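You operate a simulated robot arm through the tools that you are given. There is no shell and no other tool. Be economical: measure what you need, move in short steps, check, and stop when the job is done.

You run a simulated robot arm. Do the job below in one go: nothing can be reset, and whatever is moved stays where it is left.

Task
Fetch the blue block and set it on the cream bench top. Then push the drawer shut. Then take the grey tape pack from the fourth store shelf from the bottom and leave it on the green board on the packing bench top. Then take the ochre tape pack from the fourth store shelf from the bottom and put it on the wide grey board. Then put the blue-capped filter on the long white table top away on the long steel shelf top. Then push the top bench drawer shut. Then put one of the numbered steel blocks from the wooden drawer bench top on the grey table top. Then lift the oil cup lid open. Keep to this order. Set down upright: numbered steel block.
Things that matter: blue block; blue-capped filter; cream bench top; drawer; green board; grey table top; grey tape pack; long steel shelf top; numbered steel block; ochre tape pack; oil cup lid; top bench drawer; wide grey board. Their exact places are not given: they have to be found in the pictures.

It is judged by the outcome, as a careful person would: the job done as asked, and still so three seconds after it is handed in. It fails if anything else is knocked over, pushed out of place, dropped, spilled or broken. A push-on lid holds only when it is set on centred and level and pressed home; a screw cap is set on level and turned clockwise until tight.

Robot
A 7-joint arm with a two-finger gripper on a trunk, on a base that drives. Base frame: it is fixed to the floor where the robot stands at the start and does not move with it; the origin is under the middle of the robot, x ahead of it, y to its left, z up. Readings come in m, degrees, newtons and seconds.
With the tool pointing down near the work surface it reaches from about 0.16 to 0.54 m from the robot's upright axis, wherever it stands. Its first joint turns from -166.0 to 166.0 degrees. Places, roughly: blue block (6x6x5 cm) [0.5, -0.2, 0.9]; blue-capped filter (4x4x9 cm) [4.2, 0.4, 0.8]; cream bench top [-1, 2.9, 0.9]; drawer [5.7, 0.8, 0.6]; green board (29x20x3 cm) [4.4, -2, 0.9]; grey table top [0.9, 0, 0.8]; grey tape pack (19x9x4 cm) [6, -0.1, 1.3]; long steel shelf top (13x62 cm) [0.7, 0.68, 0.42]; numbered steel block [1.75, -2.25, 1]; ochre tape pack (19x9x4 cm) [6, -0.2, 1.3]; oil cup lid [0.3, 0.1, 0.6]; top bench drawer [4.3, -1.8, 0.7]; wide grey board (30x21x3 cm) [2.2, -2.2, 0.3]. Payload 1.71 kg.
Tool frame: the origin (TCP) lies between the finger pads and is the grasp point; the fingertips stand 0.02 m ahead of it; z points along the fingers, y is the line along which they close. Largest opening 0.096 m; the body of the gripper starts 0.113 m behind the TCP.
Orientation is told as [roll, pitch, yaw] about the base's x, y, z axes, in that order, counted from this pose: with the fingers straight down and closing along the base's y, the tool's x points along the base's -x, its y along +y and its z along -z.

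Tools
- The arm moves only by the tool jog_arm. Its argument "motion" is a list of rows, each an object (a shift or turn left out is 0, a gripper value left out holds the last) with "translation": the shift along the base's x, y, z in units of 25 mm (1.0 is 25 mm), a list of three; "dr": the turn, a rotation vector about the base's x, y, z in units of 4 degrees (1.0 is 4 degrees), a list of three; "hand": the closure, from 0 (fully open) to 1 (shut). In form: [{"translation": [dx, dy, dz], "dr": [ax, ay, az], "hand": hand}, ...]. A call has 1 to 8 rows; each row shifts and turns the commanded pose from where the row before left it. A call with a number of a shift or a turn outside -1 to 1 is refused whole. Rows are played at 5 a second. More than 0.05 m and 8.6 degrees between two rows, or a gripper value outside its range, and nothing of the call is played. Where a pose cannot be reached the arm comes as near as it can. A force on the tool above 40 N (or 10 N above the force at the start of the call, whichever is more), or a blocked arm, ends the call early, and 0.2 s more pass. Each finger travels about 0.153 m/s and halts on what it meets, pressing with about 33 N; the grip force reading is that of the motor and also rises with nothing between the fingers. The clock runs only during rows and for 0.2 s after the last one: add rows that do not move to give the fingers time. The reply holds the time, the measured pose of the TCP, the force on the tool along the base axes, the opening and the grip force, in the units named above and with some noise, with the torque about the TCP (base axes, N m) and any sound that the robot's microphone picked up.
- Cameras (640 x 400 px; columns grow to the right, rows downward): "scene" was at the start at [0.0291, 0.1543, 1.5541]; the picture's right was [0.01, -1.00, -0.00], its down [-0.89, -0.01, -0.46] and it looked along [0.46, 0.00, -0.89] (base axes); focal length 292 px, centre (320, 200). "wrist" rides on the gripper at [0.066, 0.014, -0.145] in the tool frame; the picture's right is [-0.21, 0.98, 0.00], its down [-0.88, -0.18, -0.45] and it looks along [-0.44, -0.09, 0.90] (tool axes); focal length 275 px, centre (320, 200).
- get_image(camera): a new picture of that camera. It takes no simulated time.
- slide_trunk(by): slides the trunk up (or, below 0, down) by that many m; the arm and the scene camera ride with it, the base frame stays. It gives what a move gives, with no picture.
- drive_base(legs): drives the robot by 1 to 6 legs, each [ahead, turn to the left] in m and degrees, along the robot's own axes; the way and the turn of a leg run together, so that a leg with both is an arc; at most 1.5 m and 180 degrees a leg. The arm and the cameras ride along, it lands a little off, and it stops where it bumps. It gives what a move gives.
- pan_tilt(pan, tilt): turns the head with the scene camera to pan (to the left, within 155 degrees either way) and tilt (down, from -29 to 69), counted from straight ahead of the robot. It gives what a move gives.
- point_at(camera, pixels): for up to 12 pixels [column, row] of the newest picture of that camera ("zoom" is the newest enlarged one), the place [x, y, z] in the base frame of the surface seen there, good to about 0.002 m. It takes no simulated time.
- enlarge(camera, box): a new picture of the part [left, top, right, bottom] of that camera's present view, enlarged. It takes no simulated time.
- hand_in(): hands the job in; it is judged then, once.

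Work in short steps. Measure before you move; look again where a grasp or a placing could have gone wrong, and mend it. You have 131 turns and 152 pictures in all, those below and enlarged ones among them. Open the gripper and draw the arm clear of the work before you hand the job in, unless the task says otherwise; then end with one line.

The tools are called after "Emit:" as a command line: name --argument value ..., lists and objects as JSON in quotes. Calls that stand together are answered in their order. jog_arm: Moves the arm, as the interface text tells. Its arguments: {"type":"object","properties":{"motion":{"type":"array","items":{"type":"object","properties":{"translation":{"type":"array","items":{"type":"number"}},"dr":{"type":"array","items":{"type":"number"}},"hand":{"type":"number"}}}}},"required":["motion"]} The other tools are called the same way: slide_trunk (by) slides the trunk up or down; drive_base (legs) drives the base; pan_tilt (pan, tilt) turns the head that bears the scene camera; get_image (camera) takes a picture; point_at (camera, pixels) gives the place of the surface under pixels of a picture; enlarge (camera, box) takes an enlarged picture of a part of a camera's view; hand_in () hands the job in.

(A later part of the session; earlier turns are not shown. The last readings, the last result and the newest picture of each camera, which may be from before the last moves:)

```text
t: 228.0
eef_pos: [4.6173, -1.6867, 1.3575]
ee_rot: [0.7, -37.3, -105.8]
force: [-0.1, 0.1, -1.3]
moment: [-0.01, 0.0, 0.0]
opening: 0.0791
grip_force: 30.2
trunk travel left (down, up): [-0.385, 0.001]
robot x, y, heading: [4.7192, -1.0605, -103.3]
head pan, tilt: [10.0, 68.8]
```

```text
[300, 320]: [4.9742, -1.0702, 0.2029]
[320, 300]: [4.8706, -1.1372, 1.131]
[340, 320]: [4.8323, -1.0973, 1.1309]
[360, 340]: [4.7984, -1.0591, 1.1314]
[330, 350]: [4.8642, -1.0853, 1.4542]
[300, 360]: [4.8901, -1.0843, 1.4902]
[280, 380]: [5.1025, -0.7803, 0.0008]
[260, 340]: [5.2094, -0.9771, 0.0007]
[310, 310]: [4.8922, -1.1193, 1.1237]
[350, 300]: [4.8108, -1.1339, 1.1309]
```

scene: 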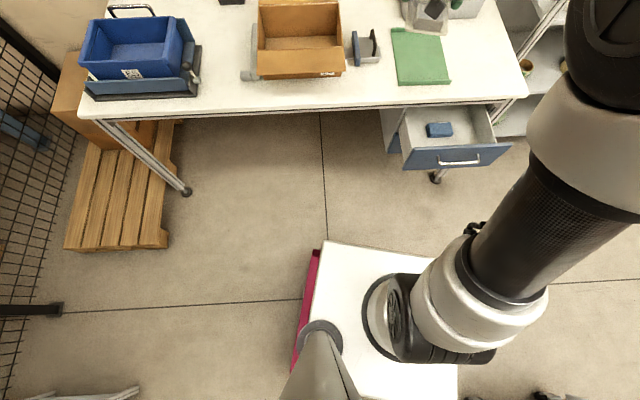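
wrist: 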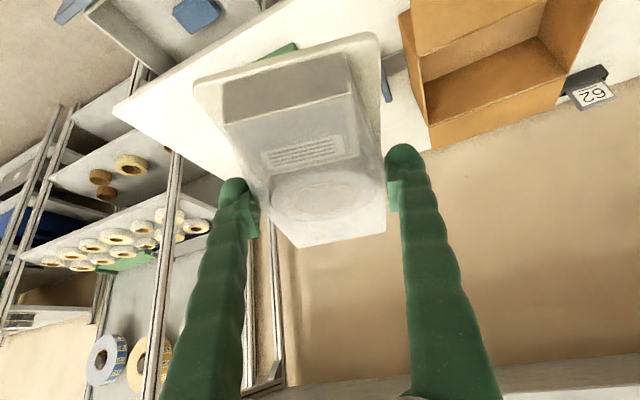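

My base is only ~0.2–0.3 m high at floor level and the plate is smaller, so it passes the drawer. I drive 0.34 m and lower the trunk by 0.28.

Emit:
drive_base --legs '[[0.34, 0]]'

Emit:
slide_trunk --by -0.28

Emit:
jog_arm --motion '[{"translation": [-0.7, 0, 0], "dr": [0, 0, 0.3]}, {"translation": [-0.7, 0, 0], "dr": [0, 0, 0.3]}, {"translation": [-0.7, 0, 0], "dr": [0, 0, 0.3]}, {"translation": [-0.7, 0, 0], "dr": [0, 0, 0.3]}, {"translation": [-0.7, 0, 0], "dr": [0, 0, 0.3]}, {}]'

Emit:
get_image --camera "wrist"

Emit:
pan_tilt --pan 0 --tilt 45

Emit:
get_image --camera "scene"

```text
t: 230.3
eef_pos: [4.5361, -2.0008, 1.3608]
ee_rot: [0.7, -37.7, -106.3]
force: [-0.6, -0.1, -0.6]
moment: [0.07, -0.02, 0.01]
opening: 0.0793
grip_force: 30.0
trunk travel left (down, up): [-0.385, 0.001]
robot x, y, heading: [4.6402, -1.3842, -103.8]
head pan, tilt: [10.0, 68.8]
```

```text
t: 233.2
eef_pos: [4.5369, -1.9932, 1.0844]
ee_rot: [0.8, -38.0, -106.3]
force: [0.0, 0.4, -0.3]
moment: [0.01, -0.02, -0.01]
opening: 0.0792
grip_force: 30.5
trunk travel left (down, up): [-0.105, 0.281]
robot x, y, heading: [4.6367, -1.3837, -103.9]
head pan, tilt: [10.0, 68.8]
```

```text
t: 234.6
eef_pos: [4.4503, -1.9938, 1.0841]
ee_rot: [0.8, -37.9, -100.3]
force: [0.1, 0.3, -1.3]
moment: [0.05, -0.03, 0.0]
opening: 0.0797
grip_force: 30.3
trunk travel left (down, up): [-0.105, 0.281]
robot x, y, heading: [4.6382, -1.3821, -103.7]
head pan, tilt: [10.0, 68.8]
```

```text
86 pictures are left
```

wrist: 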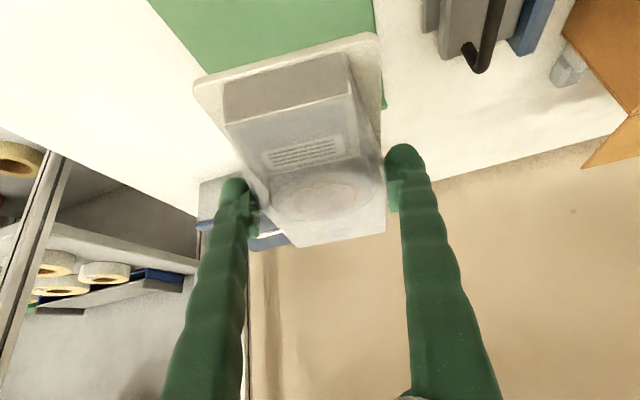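

```text
t: 235.4
eef_pos: [4.451, -1.993, 1.0854]
ee_rot: [0.6, -37.9, -100.3]
force: [0.3, 0.4, -0.7]
moment: [0.0, 0.03, 0.03]
opening: 0.079
grip_force: 30.1
trunk travel left (down, up): [-0.105, 0.281]
robot x, y, heading: [4.6393, -1.3849, -103.9]
head pan, tilt: [0.0, 45.0]
```

```text
85 pictures are left
```

scene: 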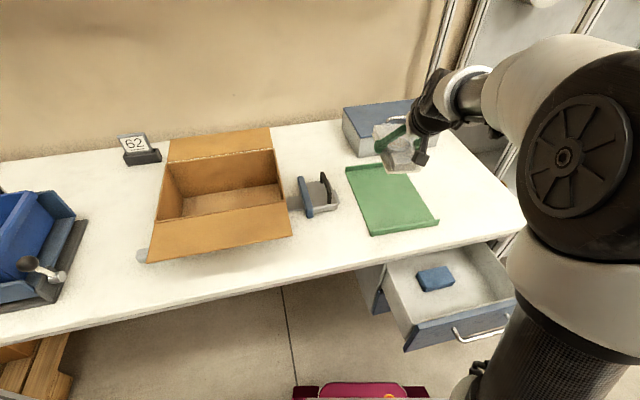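

I level the pitch (pack 1.4° nose-up), shift and lower to z≈0.93.

Emit:
jog_arm --motion '[{"translation": [-0.2, -0.15, -0.8], "dr": [0.17, -0.03, 0]}, {"translation": [-0.2, -0.15, -0.8], "dr": [0.17, -0.03, 0]}, {"translation": [-0.2, -0.15, -0.9]}, {"translation": [-0.2, -0.15, -0.9]}, {"translation": [-0.1, -0.1, -0.9]}, {"translation": [0, 0, -0.9]}, {"translation": [0, 0, -0.8]}, {}]'

Emit:
get_image --camera "wrist"

Emit:
enlarge --camera "scene" --box '[300, 80, 500, 250]'

```text
t: 237.2
eef_pos: [4.4264, -2.0118, 0.9341]
ee_rot: [0.6, -36.6, -100.2]
force: [0.0, 0.3, -1.3]
moment: [0.01, -0.02, 0.02]
opening: 0.0793
grip_force: 30.0
trunk travel left (down, up): [-0.105, 0.281]
robot x, y, heading: [4.6397, -1.3854, -103.9]
head pan, tilt: [0.0, 45.0]
```

```text
84 pictures are left
```

wrist: 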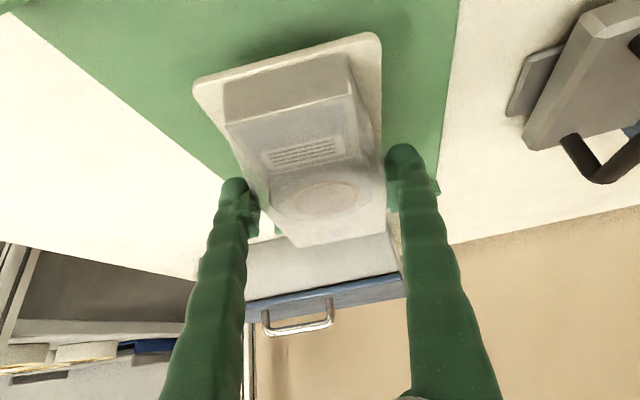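

```text
2.35 times, centred on (400, 165) of scene
```

zoom: 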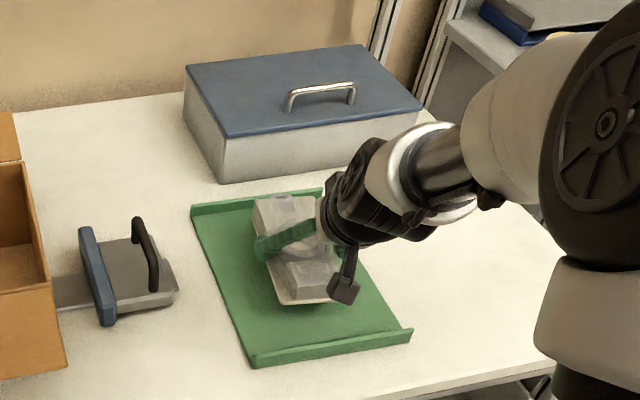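

Over the tray. I lower onto it and release.

Emit:
jog_arm --motion '[{"translation": [0, 0.4, -0.5]}, {"translation": [0, 0, -0.5]}, {"translation": [0, 0, -0.3]}, {"translation": [0, 0, -0.15]}, {}]'

Emit:
jog_arm --motion '[{"hand": 0.1}, {"hand": 0}, {"hand": 0}]'

Emit:
jog_arm --motion '[{"translation": [0, 0, 0.5]}, {"translation": [0, 0.1, 1]}, {"translation": [0, 0.1, 1]}, {"translation": [0, 0.1, 1]}, {"translation": [0, 0.1, 1]}, {"translation": [0, 0.1, 1]}, {}]'

Emit:
get_image --camera "wrist"

Emit:
enlarge --camera "scene" --box '[300, 80, 500, 250]'

```text
t: 238.4
eef_pos: [4.4287, -2.0017, 0.8979]
ee_rot: [0.6, -36.7, -100.2]
force: [0.1, -1.1, 6.9]
moment: [0.46, 0.28, 0.02]
opening: 0.0795
grip_force: 30.5
trunk travel left (down, up): [-0.105, 0.281]
robot x, y, heading: [4.6344, -1.3859, -103.8]
head pan, tilt: [0.0, 45.0]
```

```text
t: 239.2
eef_pos: [4.4287, -2.003, 0.8968]
ee_rot: [0.5, -36.5, -100.2]
force: [0.5, -0.5, 0.1]
moment: [0.03, -0.02, 0.0]
opening: 0.0959
grip_force: 0.0
trunk travel left (down, up): [-0.105, 0.281]
robot x, y, heading: [4.6397, -1.3825, -104.0]
head pan, tilt: [0.0, 45.0]
```

```text
t: 240.8
eef_pos: [4.4281, -1.9889, 1.0364]
ee_rot: [0.7, -36.5, -100.3]
force: [-0.4, -1.2, 0.5]
moment: [0.0, -0.03, 0.01]
opening: 0.096
grip_force: 0.1
trunk travel left (down, up): [-0.105, 0.281]
robot x, y, heading: [4.6356, -1.3832, -103.6]
head pan, tilt: [0.0, 45.0]
```

```text
82 pictures are left
```

wrist: 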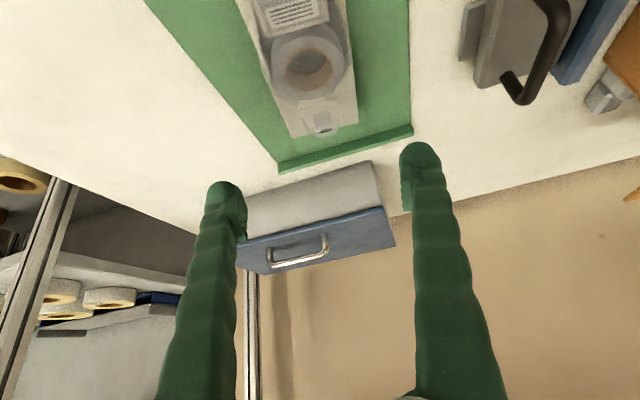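

```text
2.35 times, centred on (400, 165) of scene
```

zoom: 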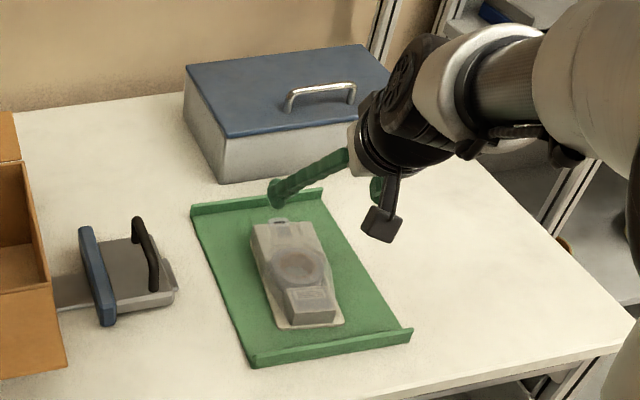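

The grey pack lies in the tray. I raise the trunk and hand and return to the shelf for the ochre pack.

Emit:
slide_trunk --by 0.28

Emit:
jog_arm --motion '[{"translation": [0, 0, 0.7]}, {"translation": [0, 0, 0.7]}, {"translation": [0, 0, 0.7]}, {"translation": [0, 0, 0.7]}, {}]'

Emit:
drive_base --legs '[[-1.03, 0], [0, 148.2], [0.3, 0], [0, -44.6]]'

Emit:
get_image --camera "wrist"

Emit:
pan_tilt --pan 0 --tilt 35

Emit:
get_image --camera "scene"

```text
t: 243.7
eef_pos: [4.4269, -1.9896, 1.3147]
ee_rot: [0.5, -36.5, -100.2]
force: [-0.6, 0.5, -0.1]
moment: [0.02, -0.03, 0.0]
opening: 0.0959
grip_force: 0.1
trunk travel left (down, up): [-0.385, 0.001]
robot x, y, heading: [4.6413, -1.382, -104.2]
head pan, tilt: [0.0, 45.0]
```

```text
t: 244.9
eef_pos: [4.4282, -1.991, 1.3834]
ee_rot: [0.7, -36.5, -100.3]
force: [-0.2, -0.3, -0.1]
moment: [0.01, -0.01, 0.0]
opening: 0.096
grip_force: 0.1
trunk travel left (down, up): [-0.385, 0.001]
robot x, y, heading: [4.6376, -1.385, -103.9]
head pan, tilt: [0.0, 45.0]
```

```text
t: 262.1
eef_pos: [5.7377, -0.2166, 1.3822]
ee_rot: [0.5, -36.5, 5.8]
force: [0.3, 0.0, 0.1]
moment: [0.02, -0.02, -0.03]
opening: 0.096
grip_force: 0.1
trunk travel left (down, up): [-0.385, 0.001]
robot x, y, heading: [5.0954, -0.1784, 2.0]
head pan, tilt: [0.0, 45.0]
```

```text
80 pictures are left
```

wrist: 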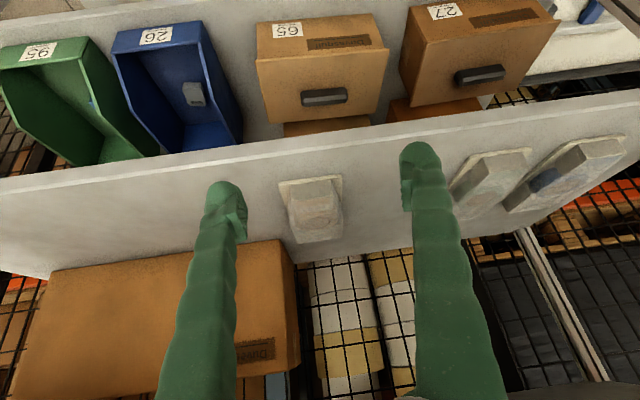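

```text
t: 262.8
eef_pos: [5.7148, -0.2162, 1.3942]
ee_rot: [0.4, -37.5, 5.9]
force: [-0.5, 0.1, -0.1]
moment: [-0.01, -0.03, -0.02]
opening: 0.0958
grip_force: 0.1
trunk travel left (down, up): [-0.385, 0.001]
robot x, y, heading: [5.0966, -0.1776, 2.2]
head pan, tilt: [0.0, 35.0]
```

```text
79 pictures are left
```

scene: 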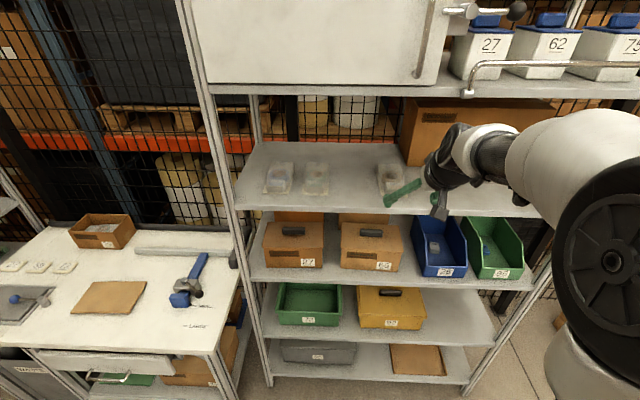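

Ochre pack is straight ahead. I align and drive in 0.2 m (tips at z≈1.37, above packs), then measure.

Emit:
drive_base --legs '[[0, -2.1], [0.18, 0]]'

Emit:
get_image --camera "wrist"

Emit:
enlarge --camera "wrist" --box '[200, 60, 440, 210]'

```text
t: 264.8
eef_pos: [5.8843, -0.2418, 1.3971]
ee_rot: [0.5, -37.7, 3.6]
force: [-0.3, 0.3, -0.5]
moment: [0.0, 0.01, 0.02]
opening: 0.0959
grip_force: 0.1
trunk travel left (down, up): [-0.385, 0.001]
robot x, y, heading: [5.2785, -0.1748, -0.1]
head pan, tilt: [0.0, 35.0]
```

```text
78 pictures are left
```

wrist: 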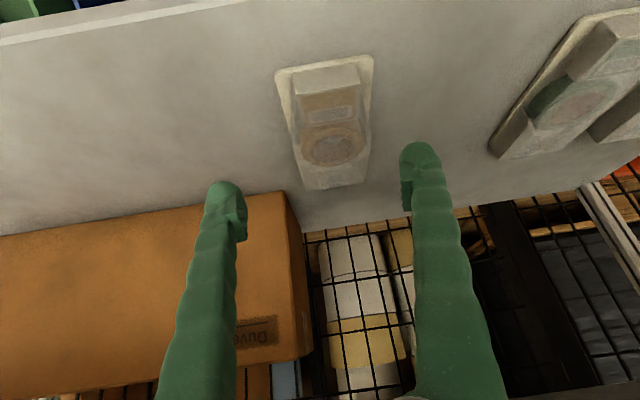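

```text
2.67 times, centred on (320, 135) of wrist
```

zoom: 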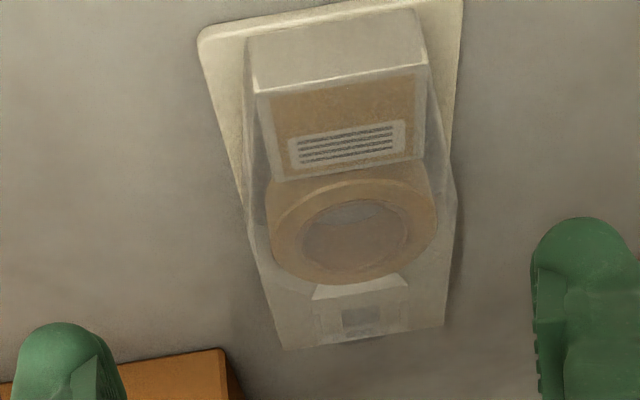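

Emit:
point_at --camera "wrist" --pixels '[[278, 74], [371, 60], [309, 188], [364, 180], [300, 140], [362, 130], [330, 145], [302, 97], [352, 90], [300, 225]]'

```text
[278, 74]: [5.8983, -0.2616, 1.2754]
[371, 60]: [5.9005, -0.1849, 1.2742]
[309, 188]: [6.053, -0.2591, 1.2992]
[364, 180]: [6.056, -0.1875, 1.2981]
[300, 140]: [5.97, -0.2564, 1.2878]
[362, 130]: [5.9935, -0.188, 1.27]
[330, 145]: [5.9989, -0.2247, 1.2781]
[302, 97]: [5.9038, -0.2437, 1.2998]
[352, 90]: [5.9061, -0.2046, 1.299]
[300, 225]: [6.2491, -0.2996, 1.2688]
```

Ochre centre y≈-0.223. I move over it and down to z≈1.302.

Emit:
point_at --camera "wrist" --pixels '[[280, 205], [200, 212], [290, 260]]'

Emit:
jog_arm --motion '[{"translation": [0.8, 0.2, -0.4], "dr": [0, 0, -0.4]}, {"translation": [0.8, 0.2, -0.4], "dr": [0, 0, -0.4]}, {"translation": [0.8, 0.2, -0.5], "dr": [0, 0, -0.2]}, {"translation": [0.8, 0.15, -0.6]}, {"translation": [0, 0, -0.5]}, {}]'

Emit:
get_image --camera "wrist"

```text
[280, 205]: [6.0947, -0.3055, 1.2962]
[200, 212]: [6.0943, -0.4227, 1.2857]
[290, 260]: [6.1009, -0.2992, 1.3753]
```

```text
t: 266.2
eef_pos: [5.9697, -0.223, 1.3353]
ee_rot: [0.5, -37.5, -0.4]
force: [-0.5, -1.1, 0.8]
moment: [0.02, -0.08, -0.02]
opening: 0.096
grip_force: 0.1
trunk travel left (down, up): [-0.385, 0.001]
robot x, y, heading: [5.2742, -0.1785, 0.0]
head pan, tilt: [0.0, 35.0]
```

```text
76 pictures are left
```

wrist: 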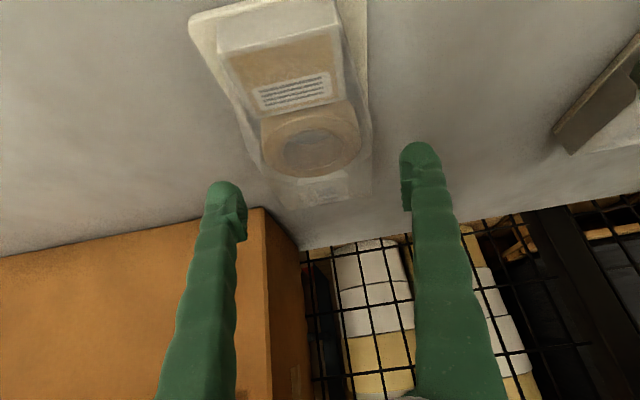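

Good. Down the last 34 mm, close, and lift.

Emit:
jog_arm --motion '[{"translation": [-0.1, 0, -0.5]}, {"translation": [-0.1, 0, -0.5]}, {"translation": [0, 0, -0.35]}, {}, {"hand": 0.3}, {"hand": 0.6}, {"hand": 1}, {"hand": 1}]'

Emit:
jog_arm --motion '[{"translation": [0, 0, 0.3]}, {"translation": [0, 0, 0.4]}, {"translation": [0, 0, 0.5]}, {"translation": [0, 0, 0.7]}, {"translation": [0, 0, 0.5]}, {}]'

Emit:
get_image --camera "wrist"

```text
t: 268.0
eef_pos: [5.9702, -0.2218, 1.2978]
ee_rot: [0.4, -37.2, -0.4]
force: [-1.3, -0.1, 0.2]
moment: [-0.07, -0.04, 0.03]
opening: 0.082
grip_force: 30.5
trunk travel left (down, up): [-0.385, 0.001]
robot x, y, heading: [5.2787, -0.1761, 0.2]
head pan, tilt: [0.0, 35.0]
```

```text
t: 269.4
eef_pos: [5.9714, -0.2231, 1.3575]
ee_rot: [0.5, -37.2, -0.4]
force: [0.0, -0.4, -1.8]
moment: [0.0, 0.03, 0.0]
opening: 0.082
grip_force: 30.0
trunk travel left (down, up): [-0.385, 0.001]
robot x, y, heading: [5.2735, -0.1753, -0.1]
head pan, tilt: [0.0, 35.0]
```

```text
75 pictures are left
```

wrist: 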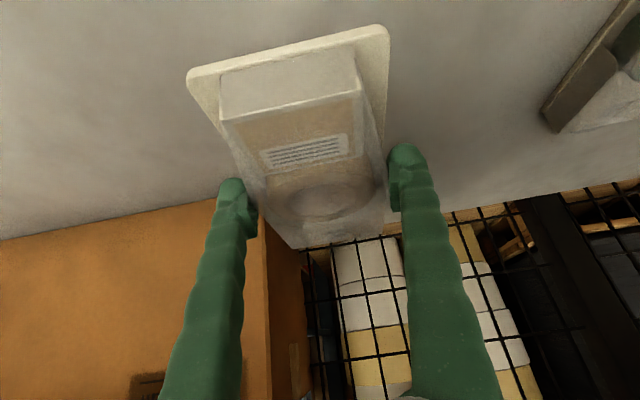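

Held. I back out, and drive west along y≈-1.1 to look for the wide grey board near (2.2,-2.2,0.3).

Emit:
drive_base --legs '[[-0.35, 0], [0, -115], [1.02, 0], [0, -65], [1.0, 0], [0.9, 0]]'

Emit:
pan_tilt --pan 80 --tilt 40

Emit:
get_image --camera "scene"

Emit:
get_image --camera "wrist"

```text
t: 295.9
eef_pos: [1.8962, -1.0619, 1.357]
ee_rot: [0.5, -37.3, 179.6]
force: [-0.3, -0.2, -1.2]
moment: [-0.01, -0.08, 0.01]
opening: 0.0802
grip_force: 29.8
trunk travel left (down, up): [-0.385, 0.001]
robot x, y, heading: [2.5956, -1.1098, 179.8]
head pan, tilt: [0.0, 35.0]
```

```text
t: 297.5
eef_pos: [1.9176, -1.0628, 1.3688]
ee_rot: [0.4, -38.1, 179.7]
force: [-0.1, 0.0, -1.5]
moment: [0.0, -0.02, -0.02]
opening: 0.0799
grip_force: 29.3
trunk travel left (down, up): [-0.385, 0.001]
robot x, y, heading: [2.5967, -1.1079, 180.0]
head pan, tilt: [80.0, 40.0]
```

```text
74 pictures are left
```

scene: 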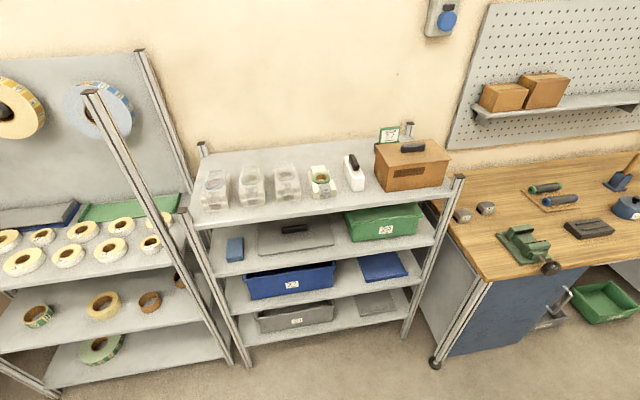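

```text
73 pictures are left
```

wrist: 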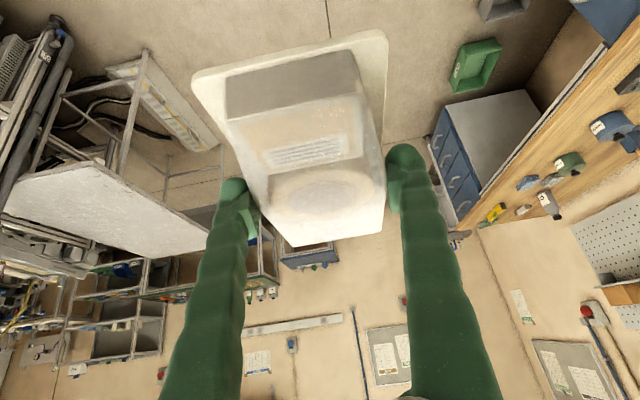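

Candidates: a grey plate at (375,303) on the low shelf and one at (295,237) higher. I measure both and the shelf structure.

Emit:
point_at --camera "scene" --pixels '[[375, 303], [358, 297], [390, 293], [396, 308], [362, 314], [295, 237], [383, 268], [380, 285], [407, 330], [240, 360], [420, 255], [330, 340]]'

Emit:
enlarge --camera "scene" --box '[200, 180, 480, 360]'

```text
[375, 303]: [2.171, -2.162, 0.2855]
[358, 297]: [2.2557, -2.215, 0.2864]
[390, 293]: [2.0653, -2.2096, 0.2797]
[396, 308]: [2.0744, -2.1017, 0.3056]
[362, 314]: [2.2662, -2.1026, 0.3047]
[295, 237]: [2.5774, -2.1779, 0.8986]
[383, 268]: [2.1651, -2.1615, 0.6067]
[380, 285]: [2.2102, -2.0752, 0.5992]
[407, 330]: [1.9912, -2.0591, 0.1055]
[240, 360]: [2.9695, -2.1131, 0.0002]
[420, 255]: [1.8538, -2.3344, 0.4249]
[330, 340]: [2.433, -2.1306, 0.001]
```

```text
2.22 times, centred on (340, 270) of scene
```

zoom: 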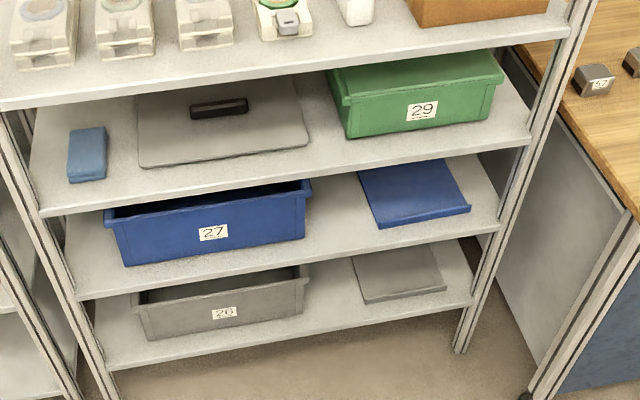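

The wide grey board (2.17,-2.2, inside z 0.285, lips 0.305) lies on the low shelf, under a shelf at z≈0.60. I test how low the arm gets: trunk to the bottom and arm down here over the free floor.

Emit:
slide_trunk --by -0.385

Emit:
jog_arm --motion '[{"translation": [0, 0, -0.8]}, {"translation": [0, 0, -0.8]}, {"translation": [0, 0, -0.8]}, {"translation": [0, 0, -0.8]}, {"translation": [0, 0, -0.8]}, {"translation": [0, 0, -0.8]}, {"translation": [0, 0, -0.8]}, {"translation": [0, 0, -0.8]}]'

Emit:
jog_arm --motion '[{"translation": [0, 0, -0.8]}, {"translation": [0, 0, -0.8]}, {"translation": [0, 0, -0.8]}, {"translation": [0, 0, -0.8]}, {"translation": [0, 0, -0.8]}, {"translation": [0, 0, -0.8]}, {"translation": [0, 0, -0.8]}, {"translation": [0, 0, -0.8]}]'

Emit:
jog_arm --motion '[{"translation": [0, 0, -0.8]}, {"translation": [0, 0, -0.8]}, {"translation": [0, 0, -0.8]}, {"translation": [0, 0, -0.8]}, {"translation": [0, 0, -0.8]}, {"translation": [0, 0, -0.8]}, {"translation": [0, 0, -0.8]}, {"translation": [0, 0, -0.8]}]'

Emit:
pan_tilt --pan 0 --tilt 50

Emit:
get_image --camera "scene"

```text
t: 301.2
eef_pos: [1.918, -1.0623, 0.9858]
ee_rot: [0.5, -38.0, 179.7]
force: [0.5, 0.1, -1.8]
moment: [0.01, -0.01, 0.01]
opening: 0.0802
grip_force: 29.4
trunk travel left (down, up): [0.0, 0.386]
robot x, y, heading: [2.5923, -1.1093, 179.7]
head pan, tilt: [80.0, 40.0]
```

```text
t: 303.0
eef_pos: [1.9182, -1.0626, 0.8228]
ee_rot: [0.3, -38.1, 179.5]
force: [0.6, -0.1, -0.5]
moment: [0.0, -0.07, 0.0]
opening: 0.0801
grip_force: 30.0
trunk travel left (down, up): [0.0, 0.386]
robot x, y, heading: [2.5923, -1.1082, 180.3]
head pan, tilt: [80.0, 40.0]
```

```text
t: 304.8
eef_pos: [1.9174, -1.0636, 0.6658]
ee_rot: [0.4, -38.0, 179.8]
force: [0.5, 0.3, -0.5]
moment: [0.02, 0.01, -0.03]
opening: 0.08
grip_force: 30.1
trunk travel left (down, up): [0.0, 0.386]
robot x, y, heading: [2.5947, -1.1083, 180.0]
head pan, tilt: [80.0, 40.0]
```

```text
t: 306.6
eef_pos: [1.9202, -1.0617, 0.5061]
ee_rot: [0.5, -38.2, 179.6]
force: [0.9, 0.5, -1.4]
moment: [0.0, -0.03, 0.0]
opening: 0.0799
grip_force: 30.0
trunk travel left (down, up): [0.0, 0.386]
robot x, y, heading: [2.5942, -1.1061, 180.0]
head pan, tilt: [80.0, 40.0]
```

```text
t: 308.1
eef_pos: [1.9193, -1.0623, 0.5075]
ee_rot: [0.4, -38.1, 179.6]
force: [0.4, -0.4, -1.0]
moment: [0.0, -0.02, 0.0]
opening: 0.0797
grip_force: 30.3
trunk travel left (down, up): [0.0, 0.386]
robot x, y, heading: [2.5938, -1.1083, 179.9]
head pan, tilt: [0.0, 50.0]
```

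```text
71 pictures are left
```

scene: 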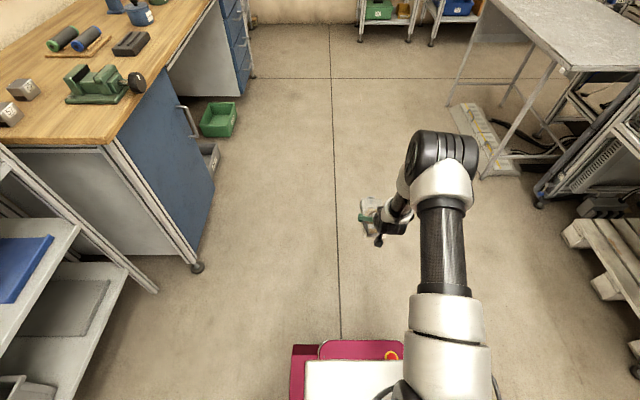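

Still fine. I test down to z≈0.34 with pitch to -50 (axis reversed at this heading).

Emit:
jog_arm --motion '[{"translation": [0, 0, -0.8], "dr": [0, 0.4, 0]}, {"translation": [0, 0, -0.8], "dr": [0, 0.4, 0]}, {"translation": [0, 0, -0.8], "dr": [0, 0.4, 0]}, {"translation": [0, 0, -0.8], "dr": [0, 0.4, 0]}, {"translation": [0, 0, -0.8], "dr": [0, 0.4, 0]}, {"translation": [0, 0, -0.8], "dr": [0, 0.4, 0]}, {"translation": [0, 0, -0.8], "dr": [0, 0.4, 0]}, {"translation": [0, 0, -0.8], "dr": [0, 0.4, 0]}]'

Emit:
get_image --camera "scene"

Emit:
jog_arm --motion '[{"translation": [0, 0, 0.8]}, {"translation": [0, 0, 0.8]}, {"translation": [0, 0, 0.8]}, {"translation": [0, 0, 0.8]}, {"translation": [0, 0, 0.8]}, {"translation": [0, 0, 0.8]}, {"translation": [0, 0, 0.8]}, {"translation": [0, 0, 0.8]}]'

```text
t: 309.9
eef_pos: [1.9181, -1.0623, 0.3462]
ee_rot: [0.5, -51.1, 179.5]
force: [0.2, 0.0, -1.4]
moment: [-0.01, 0.04, 0.01]
opening: 0.0798
grip_force: 30.0
trunk travel left (down, up): [0.0, 0.386]
robot x, y, heading: [2.5939, -1.1069, 180.2]
head pan, tilt: [0.0, 50.0]
```

```text
70 pictures are left
```

scene: 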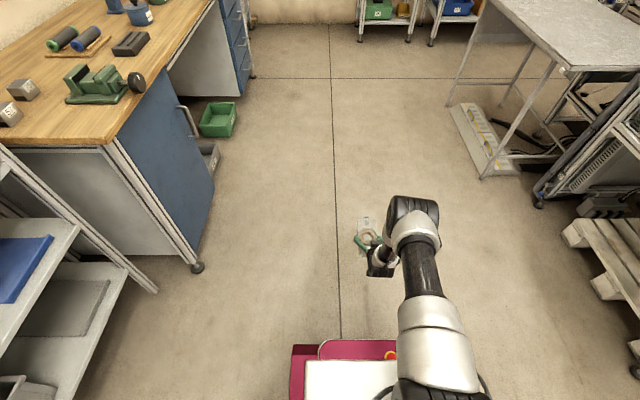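

```text
t: 311.7
eef_pos: [1.918, -1.063, 0.5044]
ee_rot: [0.5, -50.9, 179.6]
force: [-0.3, 0.0, -2.0]
moment: [0.0, 0.0, 0.01]
opening: 0.0795
grip_force: 30.2
trunk travel left (down, up): [0.0, 0.386]
robot x, y, heading: [2.5934, -1.1073, 180.0]
head pan, tilt: [0.0, 50.0]
```

Reachable at pitch -51. I need to regrip the pack at that pitch so it lies level under the shelf; I measure the free corner of the wooden bench for a brief set-down.

Emit:
jog_arm --motion '[{"translation": [0, 0, 1], "dr": [0, -0.4, 0]}, {"translation": [0, 0, 1], "dr": [0, -0.4, 0]}, {"translation": [0, 0, 1], "dr": [0, -0.4, 0]}, {"translation": [0, 0, 1], "dr": [0, -0.4, 0]}, {"translation": [0, 0, 1], "dr": [0, -0.4, 0]}, {"translation": [0, 0, 1], "dr": [0, -0.4, 0]}, {"translation": [0, 0, 1], "dr": [0, -0.4, 0]}, {"translation": [0, 0, 1], "dr": [0, -0.4, 0]}]'

Emit:
slide_trunk --by 0.385

Emit:
pan_tilt --pan 55 --tilt 40

Emit:
get_image --camera "scene"

```text
t: 313.5
eef_pos: [1.9207, -1.0627, 0.7038]
ee_rot: [0.5, -38.2, 179.6]
force: [0.2, -0.1, -0.8]
moment: [0.01, -0.04, -0.05]
opening: 0.0798
grip_force: 29.9
trunk travel left (down, up): [0.0, 0.386]
robot x, y, heading: [2.5923, -1.1058, 179.8]
head pan, tilt: [0.0, 50.0]
```

```text
t: 317.2
eef_pos: [1.9201, -1.0631, 1.0877]
ee_rot: [0.5, -38.0, 179.7]
force: [0.5, -1.1, -0.6]
moment: [0.03, -0.05, -0.01]
opening: 0.08
grip_force: 30.0
trunk travel left (down, up): [-0.385, 0.001]
robot x, y, heading: [2.599, -1.11, 180.0]
head pan, tilt: [0.0, 50.0]
```

```text
t: 318.5
eef_pos: [1.9198, -1.0626, 1.0865]
ee_rot: [0.5, -38.2, 179.6]
force: [0.8, 0.4, -1.1]
moment: [0.03, -0.02, 0.01]
opening: 0.0797
grip_force: 29.9
trunk travel left (down, up): [-0.385, 0.001]
robot x, y, heading: [2.5926, -1.1087, 180.0]
head pan, tilt: [55.0, 40.0]
```

```text
69 pictures are left
```

scene: 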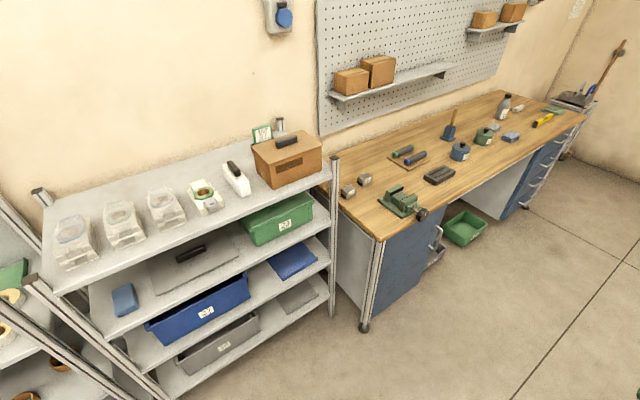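

Emit:
point_at --camera "scene" --pixels '[[343, 202], [380, 236], [367, 212], [385, 200], [347, 190], [365, 181], [396, 208], [425, 216], [360, 195], [430, 205], [332, 165], [300, 290]]'

Emit:
enlarge --camera "scene" --box '[320, 120, 480, 240]'

```text
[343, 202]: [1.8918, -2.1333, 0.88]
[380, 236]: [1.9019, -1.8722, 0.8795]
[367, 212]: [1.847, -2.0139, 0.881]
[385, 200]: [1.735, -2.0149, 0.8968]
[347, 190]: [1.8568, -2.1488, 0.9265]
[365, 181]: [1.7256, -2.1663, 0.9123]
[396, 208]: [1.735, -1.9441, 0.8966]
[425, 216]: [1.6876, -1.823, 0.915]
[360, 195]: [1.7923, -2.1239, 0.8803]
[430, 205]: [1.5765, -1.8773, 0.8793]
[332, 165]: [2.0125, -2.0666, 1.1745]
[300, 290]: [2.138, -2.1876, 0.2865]
```

```text
3.33 times, centred on (400, 180) of scene
```

zoom: 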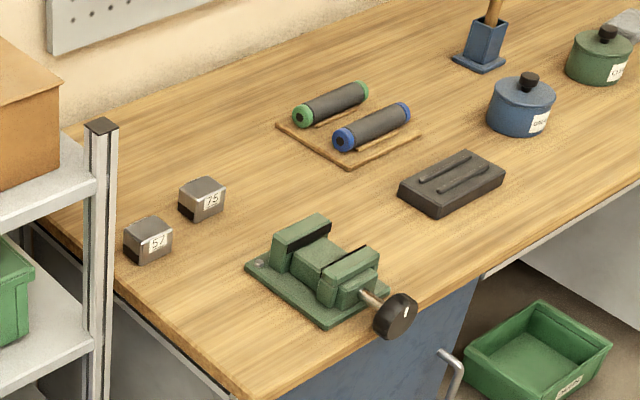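

Free bench spot: x 1.75–1.90, y -2.1…-1.87, z 0.88. I drive to face it, then look.

Emit:
drive_base --legs '[[0.64, 0], [0, 90], [0.17, 0]]'

Emit:
pan_tilt --pan 0 --tilt 50

Emit:
get_image --camera "scene"

```text
t: 327.8
eef_pos: [1.8562, -1.9376, 1.0902]
ee_rot: [0.4, -38.3, -93.5]
force: [1.3, 0.6, -0.5]
moment: [0.03, 0.07, -0.07]
opening: 0.0795
grip_force: 29.9
trunk travel left (down, up): [-0.385, 0.001]
robot x, y, heading: [1.9402, -1.2724, -93.5]
head pan, tilt: [55.0, 40.0]
```

```text
t: 329.1
eef_pos: [1.8539, -1.9416, 1.088]
ee_rot: [0.5, -38.3, -93.6]
force: [0.5, -0.3, -2.0]
moment: [0.09, 0.0, 0.02]
opening: 0.0793
grip_force: 30.1
trunk travel left (down, up): [-0.385, 0.001]
robot x, y, heading: [1.9357, -1.2711, -93.4]
head pan, tilt: [0.0, 50.0]
```

```text
67 pictures are left
```

scene: 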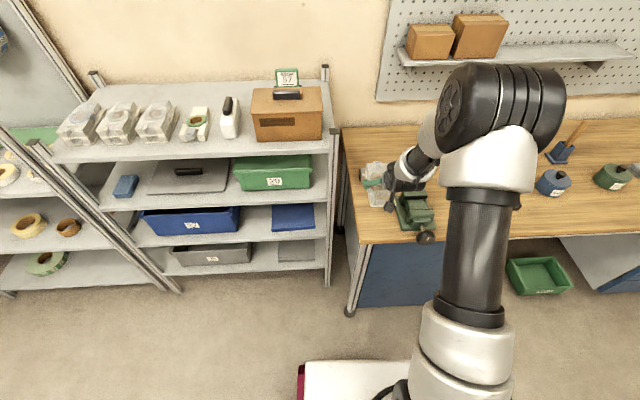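

I lower the pack onto the bench spot (target TCP z 0.909).

Emit:
jog_arm --motion '[{"translation": [-0.3, -0.2, -0.9], "dr": [0.14, 0, 0]}, {"translation": [-0.3, -0.2, -0.9], "dr": [0.13, 0, 0]}, {"translation": [-0.3, -0.1, -0.9]}, {"translation": [0, 0, -0.9]}, {"translation": [0, 0, -0.9]}, {"translation": [0, 0, -0.9]}, {"translation": [0, 0, -0.8]}, {}]'

Emit:
get_image --camera "wrist"

```text
t: 330.9
eef_pos: [1.8303, -1.9518, 0.9341]
ee_rot: [0.3, -37.2, -93.5]
force: [0.5, 0.2, -0.7]
moment: [0.02, -0.02, -0.01]
opening: 0.0794
grip_force: 30.1
trunk travel left (down, up): [-0.385, 0.001]
robot x, y, heading: [1.9356, -1.2713, -93.4]
head pan, tilt: [0.0, 50.0]
```

```text
66 pictures are left
```

wrist: 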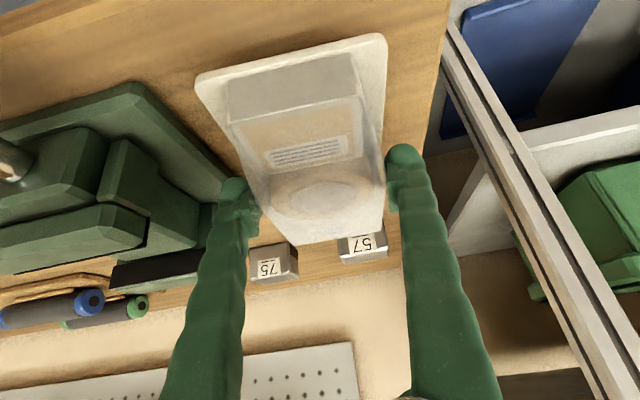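

Clear. Set down and open.

Emit:
jog_arm --motion '[{"translation": [0.2, 0, -0.5]}, {"translation": [0, 0, -0.4]}, {"translation": [0, 0, -0.15]}, {}, {"hand": 0.1}, {"hand": 0}, {"hand": 0}]'

Emit:
jog_arm --motion '[{"translation": [0, 0.3, 0.5]}, {"translation": [0, 0.3, 0.6]}, {"translation": [0, 0.4, 0.6], "dr": [-0.5, 0, 0]}, {"translation": [0, 0.2, 0.2], "dr": [-0.8, 0, 0]}, {"dr": [-0.8, 0, 0]}, {"dr": [-0.8, 0, 0]}, {"dr": [-0.6, 0, 0]}, {}]'

Emit:
get_image --camera "wrist"

```text
t: 332.5
eef_pos: [1.8377, -1.9518, 0.9075]
ee_rot: [0.5, -37.2, -93.5]
force: [-0.1, 0.2, 0.7]
moment: [-0.03, 0.01, 0.0]
opening: 0.096
grip_force: 0.0
trunk travel left (down, up): [-0.385, 0.001]
robot x, y, heading: [1.933, -1.2688, -93.5]
head pan, tilt: [0.0, 50.0]
```

```text
t: 334.3
eef_pos: [1.8361, -1.9218, 0.9556]
ee_rot: [1.9, -51.2, -94.5]
force: [-0.4, 0.6, -0.4]
moment: [0.0, 0.02, -0.02]
opening: 0.096
grip_force: 0.0
trunk travel left (down, up): [-0.385, 0.001]
robot x, y, heading: [1.9362, -1.2735, -93.4]
head pan, tilt: [0.0, 50.0]
```

```text
65 pictures are left
```

wrist: 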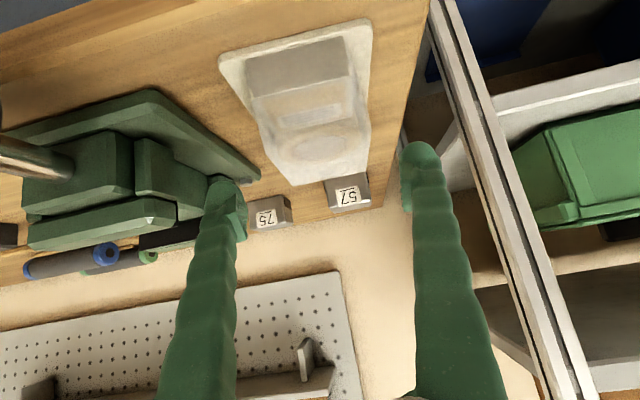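

I descend at this pitch and regrip.

Emit:
jog_arm --motion '[{"translation": [0, -0.3, -0.5]}, {"translation": [0, -0.3, -0.5]}, {"translation": [0, -0.3, -0.5]}, {"translation": [0, 0, -0.4]}, {}, {"hand": 0.4}, {"hand": 1}, {"hand": 1}]'

Emit:
jog_arm --motion '[{"translation": [0, 0, 0.3]}, {"translation": [0, 0, 0.5]}, {"translation": [0, 0, 0.8]}, {"translation": [0, 0, 0.8]}, {"translation": [0, 0, 0.8]}, {"translation": [0, 0, 0.8]}, {}]'

Emit:
get_image --camera "wrist"

```text
t: 336.1
eef_pos: [1.8359, -1.944, 0.9074]
ee_rot: [1.8, -51.2, -94.5]
force: [-0.1, -1.2, 1.9]
moment: [-0.26, 0.08, 0.09]
opening: 0.0789
grip_force: 30.1
trunk travel left (down, up): [-0.385, 0.001]
robot x, y, heading: [1.9406, -1.2715, -93.3]
head pan, tilt: [0.0, 50.0]
```

```text
t: 337.7
eef_pos: [1.8369, -1.9425, 1.0074]
ee_rot: [1.8, -51.2, -94.5]
force: [0.0, -0.3, -1.4]
moment: [0.02, 0.0, 0.02]
opening: 0.0793
grip_force: 29.5
trunk travel left (down, up): [-0.385, 0.001]
robot x, y, heading: [1.9373, -1.2717, -93.3]
head pan, tilt: [0.0, 50.0]
```

```text
64 pictures are left
```

wrist: 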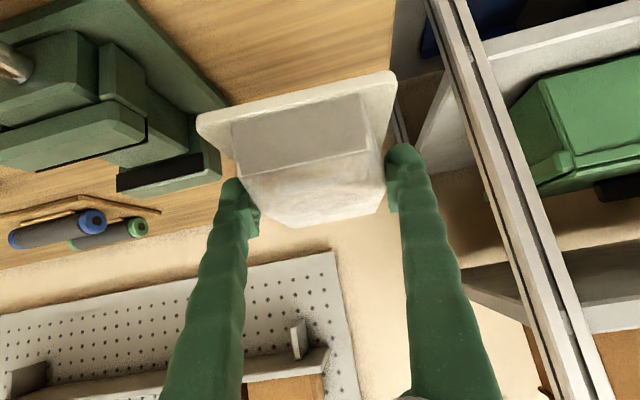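

Regripped level at pitch -51. I back away and shift sideways to stand in front of the low shelf, aligned with x≈2.17.

Emit:
drive_base --legs '[[-0.3, 0], [0, 93.3], [0.276, 0], [0, -90], [0.12, 0]]'

Emit:
slide_trunk --by -0.385

Emit:
pan_tilt --pan 0 --tilt 50

Emit:
get_image --camera "scene"

```text
t: 351.6
eef_pos: [2.2124, -1.7487, 1.0173]
ee_rot: [1.7, -52.0, -88.3]
force: [-0.3, -1.3, -2.3]
moment: [0.09, -0.04, 0.02]
opening: 0.0786
grip_force: 29.9
trunk travel left (down, up): [-0.385, 0.001]
robot x, y, heading: [2.2419, -1.0837, -86.9]
head pan, tilt: [0.0, 50.0]
```

```text
t: 355.3
eef_pos: [2.2139, -1.7628, 0.6236]
ee_rot: [1.7, -51.2, -88.4]
force: [-0.3, 0.1, -0.4]
moment: [0.03, 0.01, -0.01]
opening: 0.0787
grip_force: 30.0
trunk travel left (down, up): [0.0, 0.386]
robot x, y, heading: [2.2393, -1.0849, -87.3]
head pan, tilt: [0.0, 50.0]
```

```text
t: 355.9
eef_pos: [2.2131, -1.7636, 0.6235]
ee_rot: [1.8, -51.2, -88.4]
force: [-0.6, -0.3, -1.0]
moment: [0.05, -0.02, 0.0]
opening: 0.0788
grip_force: 30.2
trunk travel left (down, up): [0.0, 0.386]
robot x, y, heading: [2.2427, -1.0855, -87.3]
head pan, tilt: [0.0, 50.0]
```

```text
63 pictures are left
```

scene: 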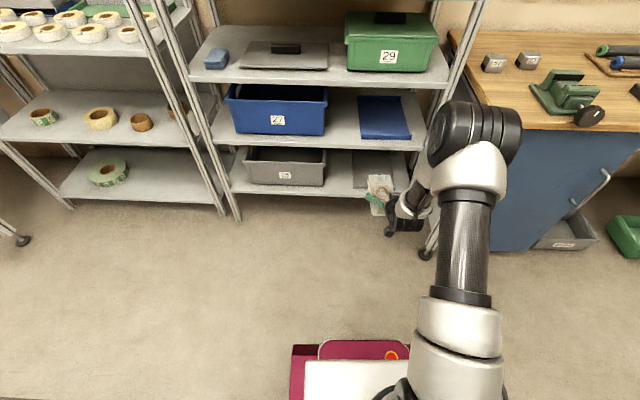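

I correct heading, lower the arm to z≈0.36 and re-measure the board from here.

Emit:
point_at --camera "scene" --pixels '[[354, 185], [396, 160], [354, 155], [370, 165], [390, 188], [380, 147], [340, 194], [380, 142], [380, 151], [326, 180], [420, 100]]'

Emit:
drive_base --legs '[[0, -2.7]]'

Emit:
jog_arm --motion '[{"translation": [0, 0, -0.9]}, {"translation": [0, 0, -0.9]}, {"translation": [0, 0, -0.9]}, {"translation": [0, 0, -0.9]}, {"translation": [0, 0, -0.9]}, {"translation": [0, 0, -0.9]}, {"translation": [0, 0, -0.9]}, {"translation": [0, 0, -0.9]}]'

Emit:
jog_arm --motion '[{"translation": [0, 0, -0.9]}, {"translation": [0, 0, -0.9]}, {"translation": [0, 0, -0.8]}, {}]'

Emit:
get_image --camera "scene"

Emit:
get_image --camera "wrist"

```text
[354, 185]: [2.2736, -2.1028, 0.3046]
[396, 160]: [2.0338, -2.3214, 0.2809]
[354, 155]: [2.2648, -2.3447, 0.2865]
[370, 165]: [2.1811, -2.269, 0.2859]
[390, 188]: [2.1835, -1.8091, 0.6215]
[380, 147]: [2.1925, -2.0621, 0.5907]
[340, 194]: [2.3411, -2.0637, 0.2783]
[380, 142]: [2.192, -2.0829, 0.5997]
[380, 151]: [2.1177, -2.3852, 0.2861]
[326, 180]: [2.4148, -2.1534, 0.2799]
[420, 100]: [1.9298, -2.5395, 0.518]
```

```text
t: 356.8
eef_pos: [2.1818, -1.7599, 0.623]
ee_rot: [1.7, -51.1, -91.0]
force: [-0.1, -0.6, -1.8]
moment: [0.04, 0.01, 0.0]
opening: 0.0787
grip_force: 29.7
trunk travel left (down, up): [0.0, 0.386]
robot x, y, heading: [2.2441, -1.0835, -90.0]
head pan, tilt: [0.0, 50.0]
```

```text
t: 358.6
eef_pos: [2.1822, -1.752, 0.4517]
ee_rot: [1.7, -52.1, -91.1]
force: [-1.1, -0.2, -1.4]
moment: [0.07, -0.01, -0.01]
opening: 0.0787
grip_force: 29.8
trunk travel left (down, up): [0.0, 0.386]
robot x, y, heading: [2.2423, -1.0815, -90.1]
head pan, tilt: [0.0, 50.0]
```

```text
t: 359.6
eef_pos: [2.1812, -1.7524, 0.3892]
ee_rot: [1.6, -52.0, -91.1]
force: [0.0, 0.3, -1.0]
moment: [0.02, 0.0, -0.04]
opening: 0.0785
grip_force: 30.0
trunk travel left (down, up): [0.0, 0.386]
robot x, y, heading: [2.2409, -1.0848, -90.0]
head pan, tilt: [0.0, 50.0]
```

```text
62 pictures are left
```

scene: 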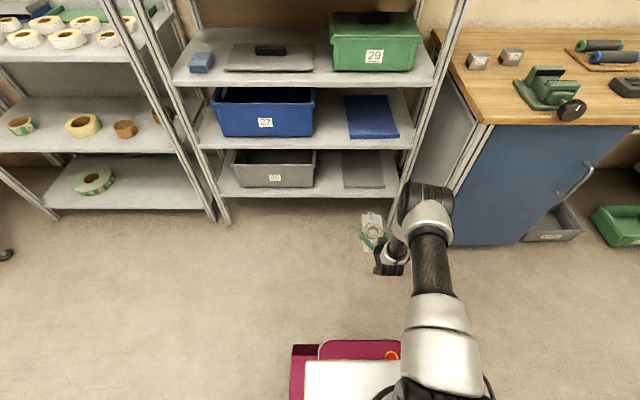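

```text
61 pictures are left
```

wrist: 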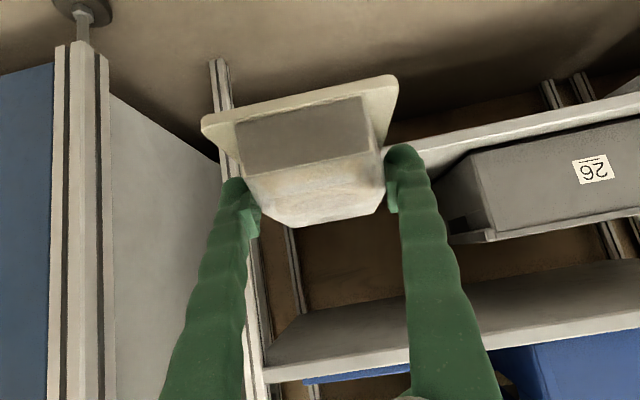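

Board spans x 2.064–2.274. I lower to z≈0.347 (bottom 15 mm over the lip), fix pitch and x, and drive in 0.25 m, then look.

Emit:
jog_arm --motion '[{"translation": [-0.25, 0, -0.8], "dr": [0.1, 0, 0]}, {"translation": [-0.25, 0, -0.9], "dr": [0.1, 0, 0]}, {}]'

Emit:
drive_base --legs '[[0.25, 0]]'

Emit:
get_image --camera "scene"

Emit:
get_image --camera "wrist"

```text
t: 360.4
eef_pos: [2.1698, -1.7533, 0.3463]
ee_rot: [1.7, -51.2, -91.0]
force: [-0.8, 0.9, -1.2]
moment: [0.03, -0.01, -0.03]
opening: 0.0788
grip_force: 30.2
trunk travel left (down, up): [0.0, 0.386]
robot x, y, heading: [2.243, -1.0838, -89.9]
head pan, tilt: [0.0, 50.0]
```

```text
t: 362.2
eef_pos: [2.1733, -1.9988, 0.347]
ee_rot: [1.7, -51.3, -90.8]
force: [-0.6, 0.3, -0.4]
moment: [0.02, 0.01, -0.01]
opening: 0.0786
grip_force: 29.6
trunk travel left (down, up): [0.0, 0.386]
robot x, y, heading: [2.2469, -1.3293, -89.7]
head pan, tilt: [0.0, 50.0]
```

```text
60 pictures are left
```

scene: 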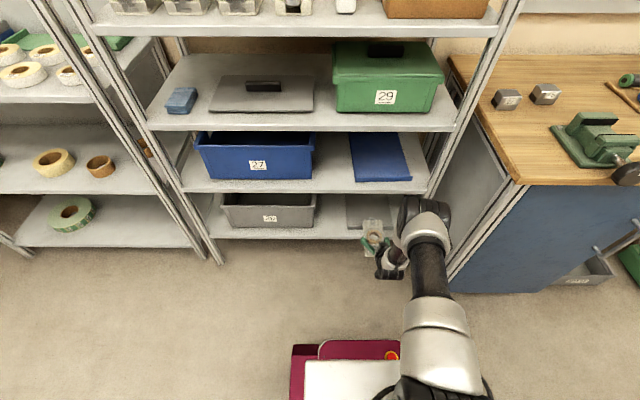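

```text
59 pictures are left
```

wrist: 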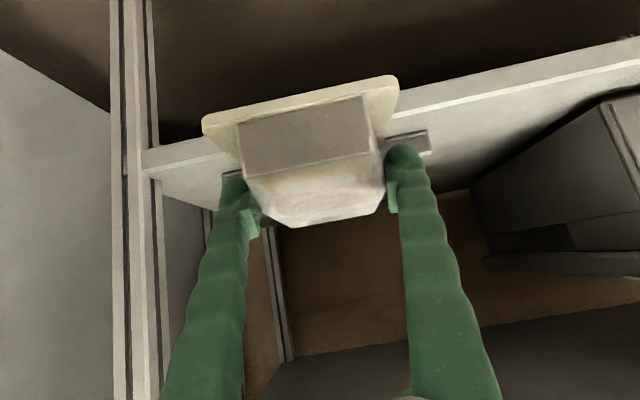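

I check where the wrist/elbow joint at (415,212) is relative to the shelf front (y=-2.06).

Emit:
point_at --camera "scene" --pixels '[[408, 200], [405, 210], [415, 200], [425, 200], [403, 225], [435, 215], [420, 230], [388, 255], [445, 215], [430, 195]]'

Emit:
enlarge --camera "scene" --box '[330, 160, 490, 300]'

```text
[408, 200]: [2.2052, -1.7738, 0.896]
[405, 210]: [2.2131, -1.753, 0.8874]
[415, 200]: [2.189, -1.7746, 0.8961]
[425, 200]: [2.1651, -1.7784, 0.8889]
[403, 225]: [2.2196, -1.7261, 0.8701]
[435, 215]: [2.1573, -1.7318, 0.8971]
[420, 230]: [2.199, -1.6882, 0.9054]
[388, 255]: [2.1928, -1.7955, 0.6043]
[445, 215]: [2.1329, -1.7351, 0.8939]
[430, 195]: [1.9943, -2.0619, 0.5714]
```

```text
2.86 times, centred on (410, 230) of scene
```

zoom: 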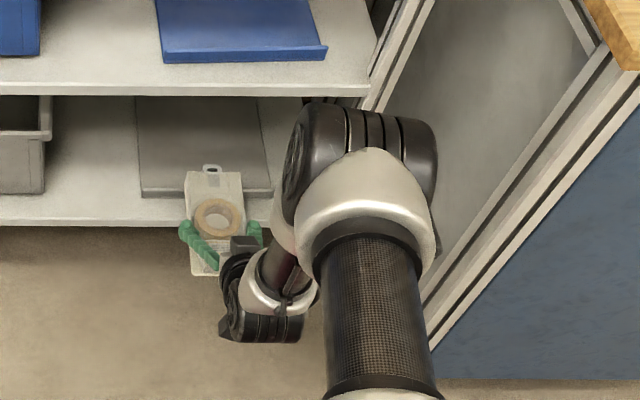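

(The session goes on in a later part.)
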